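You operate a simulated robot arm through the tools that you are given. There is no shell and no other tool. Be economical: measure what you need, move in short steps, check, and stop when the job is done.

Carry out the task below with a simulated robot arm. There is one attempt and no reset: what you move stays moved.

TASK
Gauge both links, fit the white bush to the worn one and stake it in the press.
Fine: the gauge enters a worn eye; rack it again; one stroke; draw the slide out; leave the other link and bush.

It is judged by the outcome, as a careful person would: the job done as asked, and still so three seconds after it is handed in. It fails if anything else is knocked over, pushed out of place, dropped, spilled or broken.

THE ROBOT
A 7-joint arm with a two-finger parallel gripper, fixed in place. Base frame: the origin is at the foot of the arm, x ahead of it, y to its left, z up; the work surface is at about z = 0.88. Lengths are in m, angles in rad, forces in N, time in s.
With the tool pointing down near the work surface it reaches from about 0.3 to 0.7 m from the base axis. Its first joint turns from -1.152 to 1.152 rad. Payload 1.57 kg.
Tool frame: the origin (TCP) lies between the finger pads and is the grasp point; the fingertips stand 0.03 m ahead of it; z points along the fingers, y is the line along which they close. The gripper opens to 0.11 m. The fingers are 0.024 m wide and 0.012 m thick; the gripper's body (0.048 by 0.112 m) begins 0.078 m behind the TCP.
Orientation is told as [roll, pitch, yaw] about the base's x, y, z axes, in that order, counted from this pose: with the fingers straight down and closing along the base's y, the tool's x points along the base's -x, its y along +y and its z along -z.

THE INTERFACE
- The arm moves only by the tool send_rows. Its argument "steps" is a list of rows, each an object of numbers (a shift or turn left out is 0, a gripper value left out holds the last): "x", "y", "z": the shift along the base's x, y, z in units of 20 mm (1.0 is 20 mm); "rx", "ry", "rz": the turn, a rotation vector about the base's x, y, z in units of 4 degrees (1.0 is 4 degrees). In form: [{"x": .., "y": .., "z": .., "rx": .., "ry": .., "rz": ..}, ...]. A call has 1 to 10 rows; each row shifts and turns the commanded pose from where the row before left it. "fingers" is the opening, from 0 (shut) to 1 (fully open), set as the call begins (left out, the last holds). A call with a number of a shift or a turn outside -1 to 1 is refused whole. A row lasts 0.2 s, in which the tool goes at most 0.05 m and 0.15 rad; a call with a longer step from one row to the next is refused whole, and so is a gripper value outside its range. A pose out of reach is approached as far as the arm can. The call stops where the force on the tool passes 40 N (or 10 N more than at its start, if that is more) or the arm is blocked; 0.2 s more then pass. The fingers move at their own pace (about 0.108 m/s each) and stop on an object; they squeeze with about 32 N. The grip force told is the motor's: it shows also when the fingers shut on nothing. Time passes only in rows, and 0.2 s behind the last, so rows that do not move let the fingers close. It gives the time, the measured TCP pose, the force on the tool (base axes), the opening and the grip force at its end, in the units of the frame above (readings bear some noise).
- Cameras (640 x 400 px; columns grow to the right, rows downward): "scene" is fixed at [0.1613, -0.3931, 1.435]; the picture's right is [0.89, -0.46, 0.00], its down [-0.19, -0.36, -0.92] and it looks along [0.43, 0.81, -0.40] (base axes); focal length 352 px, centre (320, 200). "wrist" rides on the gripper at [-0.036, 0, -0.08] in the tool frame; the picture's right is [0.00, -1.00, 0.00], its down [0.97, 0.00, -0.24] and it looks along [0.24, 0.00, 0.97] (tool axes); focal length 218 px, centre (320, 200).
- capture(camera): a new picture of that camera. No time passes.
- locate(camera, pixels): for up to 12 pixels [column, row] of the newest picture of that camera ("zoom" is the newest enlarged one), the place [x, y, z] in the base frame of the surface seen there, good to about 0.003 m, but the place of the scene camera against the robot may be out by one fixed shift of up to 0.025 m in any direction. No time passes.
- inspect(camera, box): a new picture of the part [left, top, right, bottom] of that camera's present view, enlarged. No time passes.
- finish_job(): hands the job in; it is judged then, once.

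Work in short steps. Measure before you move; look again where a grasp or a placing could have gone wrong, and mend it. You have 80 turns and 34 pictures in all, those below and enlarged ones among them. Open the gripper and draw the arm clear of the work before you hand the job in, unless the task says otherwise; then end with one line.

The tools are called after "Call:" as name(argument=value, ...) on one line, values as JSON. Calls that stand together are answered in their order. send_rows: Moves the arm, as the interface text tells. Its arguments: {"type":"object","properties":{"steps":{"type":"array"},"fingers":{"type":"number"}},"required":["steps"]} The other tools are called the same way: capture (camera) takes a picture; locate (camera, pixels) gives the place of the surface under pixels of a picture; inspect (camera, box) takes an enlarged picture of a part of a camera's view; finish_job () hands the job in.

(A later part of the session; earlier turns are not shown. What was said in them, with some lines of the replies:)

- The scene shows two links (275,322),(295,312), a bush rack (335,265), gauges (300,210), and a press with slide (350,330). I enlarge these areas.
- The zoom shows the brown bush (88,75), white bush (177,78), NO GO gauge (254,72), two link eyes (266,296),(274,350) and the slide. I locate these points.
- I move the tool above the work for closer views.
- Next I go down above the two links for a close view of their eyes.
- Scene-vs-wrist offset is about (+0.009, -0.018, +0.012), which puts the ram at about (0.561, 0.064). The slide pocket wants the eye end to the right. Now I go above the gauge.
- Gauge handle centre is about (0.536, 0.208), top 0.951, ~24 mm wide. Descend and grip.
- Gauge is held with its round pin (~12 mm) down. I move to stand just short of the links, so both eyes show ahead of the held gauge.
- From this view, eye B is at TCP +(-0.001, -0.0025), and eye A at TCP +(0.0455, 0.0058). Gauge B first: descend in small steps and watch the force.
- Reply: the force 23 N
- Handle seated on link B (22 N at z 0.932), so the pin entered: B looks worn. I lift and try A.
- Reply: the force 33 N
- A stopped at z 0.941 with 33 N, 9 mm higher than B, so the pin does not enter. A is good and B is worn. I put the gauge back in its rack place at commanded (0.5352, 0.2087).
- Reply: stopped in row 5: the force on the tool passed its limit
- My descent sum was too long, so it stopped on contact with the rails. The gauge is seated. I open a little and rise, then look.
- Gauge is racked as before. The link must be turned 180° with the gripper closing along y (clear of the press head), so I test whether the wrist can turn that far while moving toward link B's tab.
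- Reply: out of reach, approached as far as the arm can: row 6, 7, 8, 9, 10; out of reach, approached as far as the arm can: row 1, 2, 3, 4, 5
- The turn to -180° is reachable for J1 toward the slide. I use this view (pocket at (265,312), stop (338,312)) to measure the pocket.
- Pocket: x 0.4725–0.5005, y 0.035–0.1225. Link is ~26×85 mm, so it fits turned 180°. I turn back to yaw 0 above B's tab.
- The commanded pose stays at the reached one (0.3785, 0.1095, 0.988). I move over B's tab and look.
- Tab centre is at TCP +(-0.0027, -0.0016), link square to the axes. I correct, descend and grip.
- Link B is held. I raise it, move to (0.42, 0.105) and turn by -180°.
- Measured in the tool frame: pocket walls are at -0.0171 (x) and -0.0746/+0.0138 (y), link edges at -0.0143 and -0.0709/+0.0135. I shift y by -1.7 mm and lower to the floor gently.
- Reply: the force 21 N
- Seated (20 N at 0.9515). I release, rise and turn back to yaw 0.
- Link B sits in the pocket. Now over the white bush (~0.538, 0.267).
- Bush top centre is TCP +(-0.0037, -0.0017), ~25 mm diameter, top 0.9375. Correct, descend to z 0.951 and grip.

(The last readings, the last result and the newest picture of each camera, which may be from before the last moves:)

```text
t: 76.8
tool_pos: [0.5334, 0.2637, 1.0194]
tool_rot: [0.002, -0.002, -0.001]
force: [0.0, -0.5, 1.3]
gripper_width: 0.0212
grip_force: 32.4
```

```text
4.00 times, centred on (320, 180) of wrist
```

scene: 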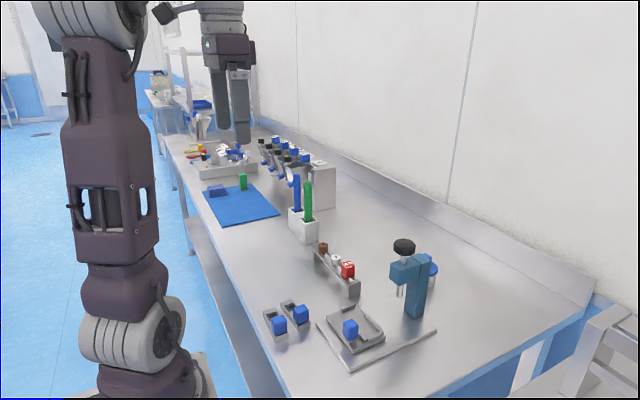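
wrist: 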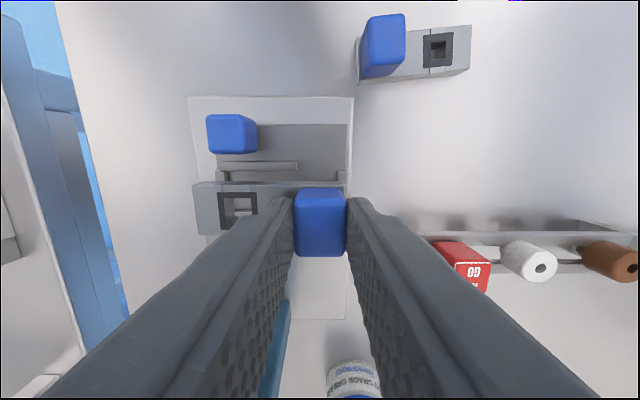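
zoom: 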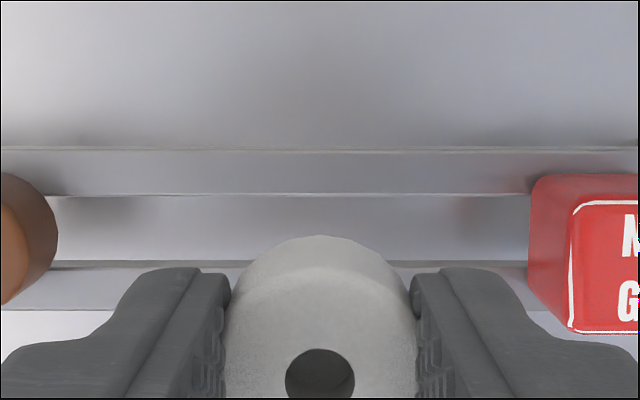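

Bush is held (21 mm), its centre ~1 mm ahead of the TCP. I move to just short of the eye in the slide to see it ahead of the bush.

Call:
send_rows(steps=[{"x": -0.45, "y": -1}, {"x": -0.45, "y": -1}, {"x": -0.45, "y": -1}, {"x": -0.45, "y": -1}, {"x": -0.45, "y": -1}, {"x": -0.45, "y": -1}, {"x": -0.45, "y": -1}, {"x": -0.45, "y": -1}, {"x": -0.45, "y": -1}, {"x": -0.62, "y": -1, "z": -0.4}])

Call:
send_rows(steps=[{}, {}])

Call:
inspect(camera="wrist", box=[240, 100, 400, 220])

```text
t: 79.0
tool_pos: [0.4389, 0.0648, 1.0113]
tool_rot: [0.001, -0.005, 0.003]
force: [0.7, 0.7, -0.5]
gripper_width: 0.021
grip_force: 31.4
```

```text
t: 79.6
tool_pos: [0.4393, 0.0658, 1.0136]
tool_rot: [0.005, -0.003, -0.001]
force: [-0.7, 0.2, 0.3]
gripper_width: 0.021
grip_force: 32.4
```

```text
3.33 times, centred on (320, 160) of wrist
```

zoom: 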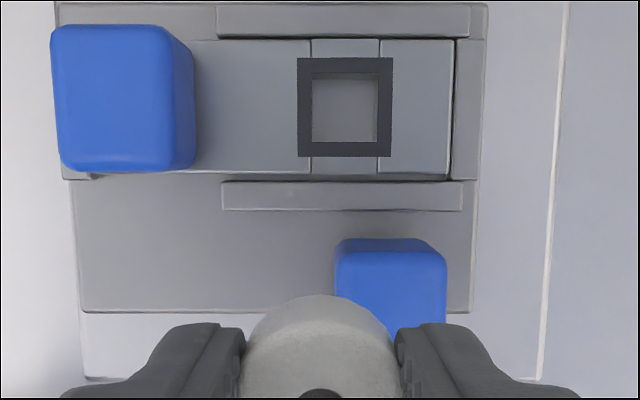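

Eye is at TCP +(0.0461, -0.0059). I move the bush over it and lower in small steps.

Call:
send_rows(steps=[{"x": 0.8, "y": -0.1}, {"x": 0.8, "y": -0.1}, {"x": 0.655, "y": -0.095}, {"z": -1}, {"z": -1}, {}])

Call:
send_rows(steps=[{"z": -0.1}, {"z": -0.1}, {"z": -0.1}, {"z": -0.1}, {"z": -0.1}, {"z": -0.1}, {"z": -0.1}])

```text
t: 81.0
tool_pos: [0.4851, 0.0589, 0.974]
tool_rot: [0.001, -0.004, 0.001]
force: [0.6, -0.1, -0.8]
gripper_width: 0.021
grip_force: 32.2
```

```text
t: 82.6
tool_pos: [0.4856, 0.0595, 0.9578]
tool_rot: [0.0, -0.001, -0.001]
force: [0.0, -0.9, -0.1]
gripper_width: 0.021
grip_force: 32.1
```

Call:
send_rows(steps=[{"z": -0.1}, {"z": -0.1}, {"z": -0.1}, {"z": -0.1}, {"z": -0.1}])

```text
t: 83.8
tool_pos: [0.486, 0.0602, 0.9492]
tool_rot: [0.002, -0.005, 0.001]
force: [0.1, 1.2, 4.5]
gripper_width: 0.021
grip_force: 31.9
```

Call:
send_rows(steps=[{"z": -0.05}, {"z": -0.05}])

Call:
inspect(camera="scene", box=[310, 270, 410, 350])

```text
t: 84.4
tool_pos: [0.4863, 0.0589, 0.947]
tool_rot: [0.001, -0.002, 0.001]
force: [0.3, 0.9, 4.4]
gripper_width: 0.0209
grip_force: 32.3
```

```text
5.00 times, centred on (360, 310) of scene
```

zoom: 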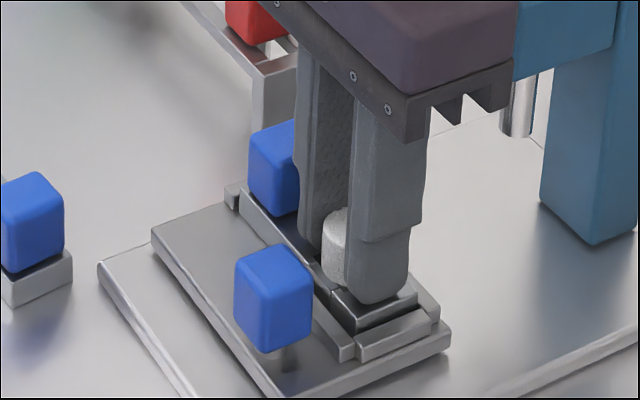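

A steady ~4.5 N while still moving suggests a snug spigot entering. I continue gently.

Call:
send_rows(steps=[{"z": -0.05}, {"z": -0.05}])

```text
t: 85.0
tool_pos: [0.4871, 0.0595, 0.946]
tool_rot: [0.004, -0.007, 0.001]
force: [0.2, 1.7, 36.9]
gripper_width: 0.0221
grip_force: 32.4
```

Seat reached at 0.946 (head underside ≈ link top). Release, rise and look.

Call:
send_rows(steps=[{"z": 0.05}, {}, {}], fingers=0.4)

Call:
send_rows(steps=[{"z": 0.5}, {"z": 1}, {"z": 1}, {"x": -0.5, "z": 1}, {"x": -0.5}, {"x": -0.5}, {}])

Call:
capture(camera="wrist")

Call:
inspect(camera="scene", box=[310, 230, 430, 350])

```text
t: 85.8
tool_pos: [0.4861, 0.0598, 0.9448]
tool_rot: [0.002, -0.003, 0.002]
force: [1.0, 8.8, 30.7]
gripper_width: 0.034
grip_force: 0.0
```

```text
t: 87.4
tool_pos: [0.4567, 0.059, 1.0164]
tool_rot: [0.003, -0.002, 0.002]
force: [-1.5, 0.1, 0.3]
gripper_width: 0.0439
grip_force: 0.1
```

```text
3 pictures are left
```

wrist: 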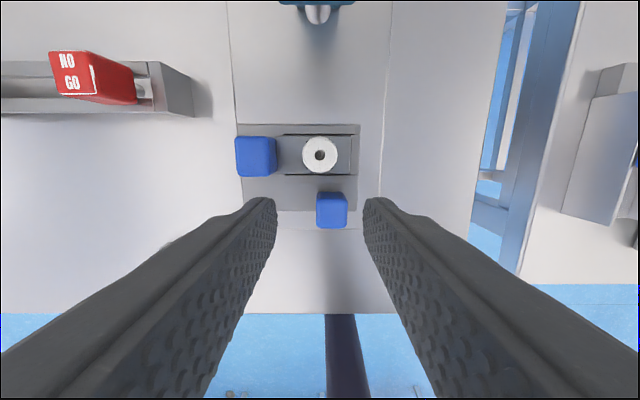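

```text
3.33 times, centred on (370, 290) of scene
```

zoom: 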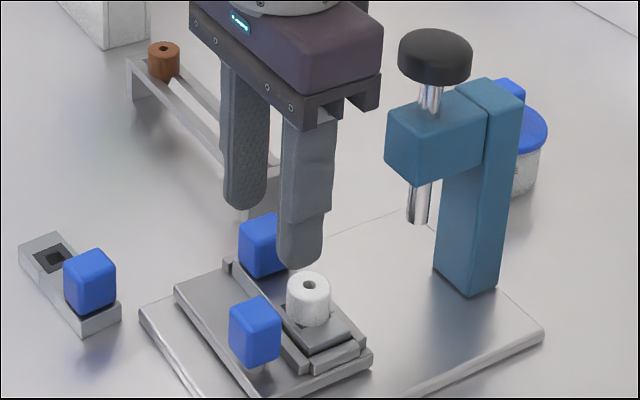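

Bush sits upright in the eye, in line with the ram (ram col 317, bush col 320). I locate the handle, bush and ram.

Call:
locate(camera="wrist", pixels=[[331, 212], [318, 212], [344, 212], [331, 200], [331, 222], [320, 140], [312, 150], [317, 12], [317, 20], [300, 127], [345, 126], [320, 168]])

Call:
locate(camera="zoom", pixels=[[435, 55], [435, 35], [405, 62], [467, 65], [418, 215], [418, 195], [425, 110], [388, 165], [465, 290], [307, 280], [253, 305], [435, 270]])

```text
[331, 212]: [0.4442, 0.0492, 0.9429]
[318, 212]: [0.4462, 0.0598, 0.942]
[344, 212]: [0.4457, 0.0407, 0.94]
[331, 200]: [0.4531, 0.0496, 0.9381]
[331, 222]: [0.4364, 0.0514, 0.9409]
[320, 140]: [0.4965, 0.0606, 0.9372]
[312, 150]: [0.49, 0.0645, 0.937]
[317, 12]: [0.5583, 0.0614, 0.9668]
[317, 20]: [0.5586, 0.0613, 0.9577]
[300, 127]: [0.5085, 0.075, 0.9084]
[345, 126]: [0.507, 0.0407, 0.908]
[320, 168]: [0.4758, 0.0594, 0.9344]
```

```text
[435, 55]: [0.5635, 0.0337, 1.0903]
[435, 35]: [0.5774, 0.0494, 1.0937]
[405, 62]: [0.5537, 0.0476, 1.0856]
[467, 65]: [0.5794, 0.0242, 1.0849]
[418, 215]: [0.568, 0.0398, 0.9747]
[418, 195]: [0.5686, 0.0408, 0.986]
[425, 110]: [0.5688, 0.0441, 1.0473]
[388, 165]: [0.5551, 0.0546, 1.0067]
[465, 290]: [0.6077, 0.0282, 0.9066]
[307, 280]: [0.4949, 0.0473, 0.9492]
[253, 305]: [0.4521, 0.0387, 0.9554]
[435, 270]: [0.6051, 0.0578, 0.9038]
```

Ram centre is about (0.566, 0.061), so the slide needs ~80 mm of travel. I tilt the tool about 16° back (top toward -x) to keep the gripper body clear of the press head, then go to the slide handle (0.4445, 0.050).

Call:
send_rows(steps=[{"x": -0.4, "y": -0.22, "ry": -1}, {"x": -0.41, "y": -0.225, "ry": -1}, {"ry": -1}, {"ry": -1}, {"z": -1}, {"z": -1}, {"z": -1}, {"z": -0.4}, {}])

Call:
send_rows(steps=[{}, {}, {}], fingers=0)

```text
t: 89.4
tool_pos: [0.4414, 0.0512, 0.9462]
tool_rot: [0.002, -0.283, 0.001]
force: [0.1, -0.1, 0.6]
gripper_width: 0.0441
grip_force: 0.1
```

```text
t: 90.2
tool_pos: [0.4397, 0.0494, 0.9466]
tool_rot: [0.0, -0.281, -0.001]
force: [3.4, -19.3, -7.4]
gripper_width: 0.0242
grip_force: 35.6
```

A side load of -19 N shows the handle lies slightly to -y. I ease the command that way.

Call:
send_rows(steps=[{"y": -0.07, "z": -0.02}, {}])

```text
t: 90.8
tool_pos: [0.4402, 0.0502, 0.9464]
tool_rot: [0.0, -0.282, 0.0]
force: [2.1, -8.5, 12.6]
gripper_width: 0.0242
grip_force: 35.5
```

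Call:
send_rows(steps=[{"y": -0.04, "z": 0.015}, {"x": 0.3}, {"x": 0.5}, {"x": 0.5}, {"x": 0.5}, {"x": 0.5}, {"x": 0.5}, {}])

```text
t: 92.6
tool_pos: [0.4946, 0.0489, 0.9472]
tool_rot: [0.003, -0.279, 0.004]
force: [-1.3, 31.4, -12.6]
gripper_width: 0.0236
grip_force: 35.7
```

Slide moved 54 mm with rising +y side load, so I shift the command toward +y to relieve it.

Call:
send_rows(steps=[{"y": 0.08, "z": 0.03}, {}])

```text
t: 93.2
tool_pos: [0.4953, 0.0494, 0.9485]
tool_rot: [0.001, -0.28, -0.001]
force: [-0.4, 18.1, -22.0]
gripper_width: 0.0242
grip_force: 36.8
```

Call:
send_rows(steps=[{"y": 0.1, "z": -0.05}, {}])

```text
t: 93.8
tool_pos: [0.4955, 0.0496, 0.9482]
tool_rot: [0.0, -0.283, -0.001]
force: [-1.1, -6.0, 3.0]
gripper_width: 0.0241
grip_force: 35.6
```

Call:
send_rows(steps=[{"x": 0.3, "y": 0.012}, {"x": 0.3, "y": 0.012}, {"x": 0.3, "y": 0.012}, {}])

```text
t: 94.8
tool_pos: [0.5126, 0.0497, 0.9482]
tool_rot: [0.0, -0.281, -0.004]
force: [0.4, -34.4, 19.3]
gripper_width: 0.024
grip_force: 35.6
```

Call:
send_rows(steps=[{"y": -0.08, "z": 0.02}, {}])

```text
t: 95.4
tool_pos: [0.5139, 0.0491, 0.9483]
tool_rot: [0.001, -0.282, 0.001]
force: [0.5, -23.7, 6.7]
gripper_width: 0.0238
grip_force: 36.4
```

Call:
send_rows(steps=[{"y": -0.12}, {"x": 0.1}, {"x": 0.1}, {"x": 0.1}, {}])

```text
t: 96.6
tool_pos: [0.5201, 0.0494, 0.9486]
tool_rot: [0.002, -0.284, 0.002]
force: [-0.3, 10.4, 21.6]
gripper_width: 0.0235
grip_force: 36.0
```

80 mm of travel with no end stop yet. I ease loads and probe on in 1–2 mm steps for a stop.

Call:
send_rows(steps=[{"y": 0.04, "z": 0.04}, {"x": 0.08}, {"x": 0.08}, {}])

```text
t: 97.6
tool_pos: [0.521, 0.0504, 0.9472]
tool_rot: [0.001, -0.278, 0.001]
force: [-17.3, 17.6, 13.6]
gripper_width: 0.0237
grip_force: 35.5
```

End stop reached (Fx -17 N at 0.521). I release, back off in -x, then rise and straighten.

Call:
send_rows(steps=[{"x": -0.08}, {}, {}, {"x": -0.5}, {"x": -1}, {"x": -1}, {"z": 1}, {"z": 1}, {"z": 1}, {"z": 1}], fingers=0.4)

Call:
send_rows(steps=[{"z": 1, "ry": 1}, {"z": 1, "ry": 1}, {"z": 1, "ry": 1}, {"z": 1, "ry": 1}, {"z": 1}, {"z": 1}, {}], fingers=0)

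```text
t: 99.8
tool_pos: [0.4716, 0.0484, 1.0289]
tool_rot: [0.001, -0.283, 0.0]
force: [-0.1, 0.2, 0.2]
gripper_width: 0.0439
grip_force: 0.1
```

```text
t: 101.4
tool_pos: [0.4713, 0.0494, 1.147]
tool_rot: [0.002, -0.002, -0.001]
force: [-0.2, -0.3, 0.2]
gripper_width: 0.0
grip_force: 21.3
```

Call:
capture(camera="wrist")

Call:
locate(camera="wrist", pixels=[[320, 80], [310, 80], [300, 90], [320, 100], [280, 85], [340, 85], [320, 60], [330, 120], [320, 140], [310, 150], [320, 160], [330, 150]])

```text
1 pictures are left
```

wrist: 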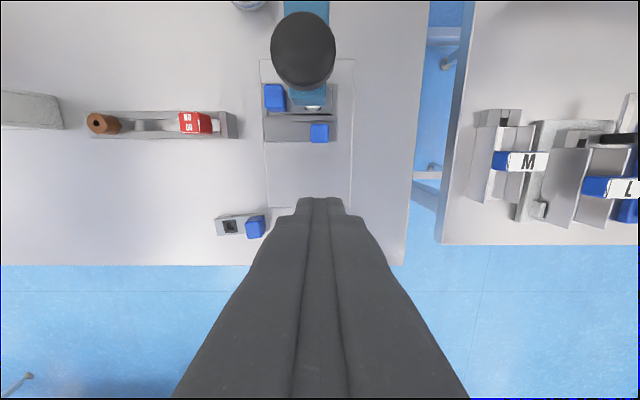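

```text
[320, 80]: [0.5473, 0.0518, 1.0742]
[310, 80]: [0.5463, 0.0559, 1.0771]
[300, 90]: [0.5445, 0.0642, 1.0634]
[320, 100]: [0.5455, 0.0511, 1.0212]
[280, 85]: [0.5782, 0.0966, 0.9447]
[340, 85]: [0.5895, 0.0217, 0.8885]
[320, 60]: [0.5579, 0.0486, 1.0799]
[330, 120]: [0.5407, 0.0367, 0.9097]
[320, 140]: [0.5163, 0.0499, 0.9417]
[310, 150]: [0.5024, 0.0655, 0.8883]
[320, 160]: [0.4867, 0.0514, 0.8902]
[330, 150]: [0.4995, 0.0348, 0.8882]
```

Knob top centre is at about (0.564, 0.060), z ~1.08. I locate the handle and the visible bush edge to confirm the slide position.

Call:
locate(camera="wrist", pixels=[[320, 126], [320, 133], [312, 107], [316, 107], [308, 107], [303, 40], [303, 20], [303, 70], [275, 45], [332, 45], [275, 95], [190, 118]])

```text
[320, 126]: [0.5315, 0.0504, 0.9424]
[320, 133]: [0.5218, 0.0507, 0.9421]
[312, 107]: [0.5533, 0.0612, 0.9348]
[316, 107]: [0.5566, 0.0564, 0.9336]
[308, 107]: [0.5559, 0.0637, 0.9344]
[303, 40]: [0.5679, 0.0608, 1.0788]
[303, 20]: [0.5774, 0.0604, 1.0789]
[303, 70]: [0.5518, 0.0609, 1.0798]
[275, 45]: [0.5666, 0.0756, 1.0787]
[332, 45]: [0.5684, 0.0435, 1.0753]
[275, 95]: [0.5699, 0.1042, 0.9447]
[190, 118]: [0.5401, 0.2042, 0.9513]
```

Bush centre ≈0.565, in line with the ram. I go above the knob and come down to just over it.

Call:
send_rows(steps=[{"x": 0.94, "y": 0.1}, {"x": 0.94, "y": 0.1}, {"x": 0.94, "y": 0.1}, {"x": 0.94, "y": 0.1}, {"x": 0.94, "y": 0.13}, {"z": -0.8}, {"z": -0.8}, {}])

Call:
send_rows(steps=[{"z": -0.2}, {"z": -0.2}, {"z": -0.2}, {"z": -0.2}, {"z": -0.2}, {"z": -0.2}, {"z": -0.2}, {"z": -0.2}, {"z": -0.2}, {"z": -0.2}])

```text
t: 103.2
tool_pos: [0.5654, 0.0603, 1.1144]
tool_rot: [0.001, -0.004, -0.001]
force: [-0.1, 0.5, -0.2]
gripper_width: 0.0004
grip_force: 21.5
```

```text
t: 104.9
tool_pos: [0.5639, 0.0596, 1.0906]
tool_rot: [0.003, -0.009, 0.002]
force: [-6.4, 0.4, 13.9]
gripper_width: 0.0002
grip_force: 21.1
stopped in row 8: the force on the tool passed its limit (the readings are from after the stop); the commanded pose is now the measured one
```

The ram reached the bush (knob down ~19 mm) and stopped at 40 N. I keep pressing in the same stroke, to see whether it goes further.

Call:
send_rows(steps=[{"z": -0.05}, {"z": -0.05}, {"z": -0.05}, {"z": -0.05}, {"z": -0.05}, {"z": -0.05}])

```text
t: 105.6
tool_pos: [0.5657, 0.0595, 1.0915]
tool_rot: [0.002, -0.01, 0.001]
force: [-8.4, 0.1, 14.3]
gripper_width: 0.0002
grip_force: 21.6
stopped in row 3: the force on the tool passed its limit (the readings are from after the stop); the commanded pose is now the measured one
```

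Firm at 1.091. I load it once more, slowly and without lifting, to make sure it is the end of the stroke.

Call:
send_rows(steps=[{"z": -0.04}, {"z": -0.02}, {}])

Call:
send_rows(steps=[{"z": -0.03}, {}])

```text
t: 106.4
tool_pos: [0.566, 0.0601, 1.092]
tool_rot: [0.001, -0.015, 0.001]
force: [-7.3, -0.1, 14.1]
gripper_width: 0.0002
grip_force: 21.7
stopped in row 3: the force on the tool passed its limit (the readings are from after the stop); the commanded pose is now the measured one
```

```text
t: 107.0
tool_pos: [0.5664, 0.0595, 1.0911]
tool_rot: [0.005, -0.018, 0.004]
force: [-7.7, 1.3, 29.1]
gripper_width: 0.0
grip_force: 20.9
```

The stroke is at its end. I rise straight off the knob and go back in front of the slide handle, tilted as before.

Call:
send_rows(steps=[{"z": 0.3}, {"z": 0.7}, {"z": 1}, {"z": 1}, {"x": -1, "y": -0.1}, {"x": -1, "y": -0.1}, {"x": -1, "y": -0.1}, {"x": -1, "y": -0.1}, {"x": -0.75, "y": -0.09}, {}])

Call:
send_rows(steps=[{"ry": -1}, {"ry": -1}, {"ry": -1}, {"z": -1, "ry": -0.8}, {"z": -1}, {"z": -1}, {"z": -1}, {"z": -1}, {"z": -1}, {}], fingers=0.4)

```text
t: 109.2
tool_pos: [0.4697, 0.0506, 1.1486]
tool_rot: [0.002, -0.013, 0.003]
force: [-0.1, 0.1, 0.4]
gripper_width: 0.0001
grip_force: 21.4
```

```text
t: 111.4
tool_pos: [0.4715, 0.0494, 1.03]
tool_rot: [0.002, -0.279, 0.001]
force: [-0.4, -0.3, 0.2]
gripper_width: 0.0438
grip_force: 0.1
```

Call:
send_rows(steps=[{"z": -1}, {"z": -1}, {"z": -1}, {"z": -1}, {"z": -0.1}, {"x": 0.8}, {"x": 0.8}, {"x": 0.8}, {}])

Call:
send_rows(steps=[{}, {}, {}], fingers=0)

```text
t: 113.4
tool_pos: [0.5191, 0.051, 0.9481]
tool_rot: [0.002, -0.279, 0.002]
force: [0.2, -0.3, 1.7]
gripper_width: 0.044
grip_force: 0.0
```

```text
t: 114.2
tool_pos: [0.5185, 0.0505, 0.948]
tool_rot: [0.003, -0.278, 0.003]
force: [0.5, 1.8, -0.7]
gripper_width: 0.024
grip_force: 36.0
```

Clean grip with almost no side load. I draw the slide out slowly.

Call:
send_rows(steps=[{"x": -0.2}, {"x": -0.4}, {"x": -0.4}, {"x": -0.4}, {"x": -0.4}, {}])

```text
t: 115.6
tool_pos: [0.4837, 0.0494, 0.9487]
tool_rot: [0.002, -0.279, 0.002]
force: [1.9, 6.1, -9.1]
gripper_width: 0.024
grip_force: 35.8
```

Call:
send_rows(steps=[{"x": -0.4}, {"x": -0.4}, {"x": -0.4}, {"x": -0.4}, {"x": -0.4}, {"x": -0.15}, {}])

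```text
t: 117.2
tool_pos: [0.4404, 0.0503, 0.9478]
tool_rot: [0.001, -0.281, -0.001]
force: [0.5, -11.0, 5.6]
gripper_width: 0.024
grip_force: 35.8
```

Re-gripped 2 mm further back than before, so I probe a few mm more for the out-stop.

Call:
send_rows(steps=[{"x": -0.08}, {"x": -0.08}, {}])

```text
t: 118.0
tool_pos: [0.4382, 0.0503, 0.9474]
tool_rot: [0.001, -0.282, 0.002]
force: [21.3, -20.3, -5.6]
gripper_width: 0.0243
grip_force: 35.9
```

Out-stop reached (Fx +21 N). I relieve the load, release, back off, rise and take the last picture.

Call:
send_rows(steps=[{"x": 0.05, "y": -0.05}, {}])

Call:
send_rows(steps=[{}, {}, {"x": -0.5}, {"x": -1}, {"z": 0.7}, {"z": 1}, {"z": 1}, {"z": 1}, {"z": 1}, {}], fingers=0.4)

Call:
send_rows(steps=[{"x": -1, "z": 1, "ry": 1}, {"x": -1, "z": 1, "ry": 1}, {"z": 1, "ry": 1}, {"z": 1, "ry": 0.8}, {"z": 1}, {"z": 1}, {}])

Call:
inspect(camera="scene", box=[260, 215, 450, 375])

```text
t: 118.6
tool_pos: [0.4382, 0.0517, 0.9478]
tool_rot: [0.003, -0.28, 0.002]
force: [8.6, -10.1, 12.9]
gripper_width: 0.024
grip_force: 36.0
```

```text
t: 120.8
tool_pos: [0.4087, 0.0496, 1.044]
tool_rot: [0.001, -0.279, 0.0]
force: [-0.2, 0.3, 0.0]
gripper_width: 0.0442
grip_force: 0.0
```

```text
t: 122.4
tool_pos: [0.3681, 0.0486, 1.1627]
tool_rot: [0.002, -0.014, 0.002]
force: [0.1, 0.3, -0.4]
gripper_width: 0.0438
grip_force: 0.0
```

```text
2.50 times, centred on (355, 295) of scene
```

zoom: 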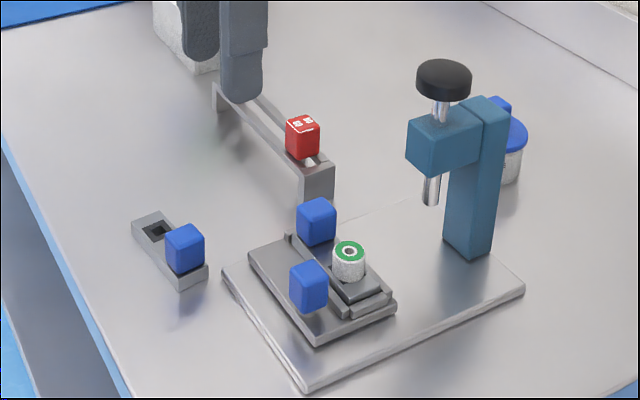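

The bush now shows a green staked ring, the ram is back up, the slide is out, the gauge is racked, and link A looks undisturbed. I open the gripper fully and hand in.

Call:
send_rows(steps=[{"z": 0.5}, {}, {}], fingers=1)

Call:
finish_job()

```text
t: 123.2
tool_pos: [0.3681, 0.0492, 1.1711]
tool_rot: [0.003, -0.014, 0.002]
force: [0.4, 0.6, -0.9]
gripper_width: 0.1102
grip_force: 0.0
```

```text
The job is handed in.
```

I gauged both links and found the one nearer the arm worn; the white bush is fitted to it and staked in one stroke, the slide is drawn out, the gauge is back in its rack, and the other link and the brown bush were not touched.
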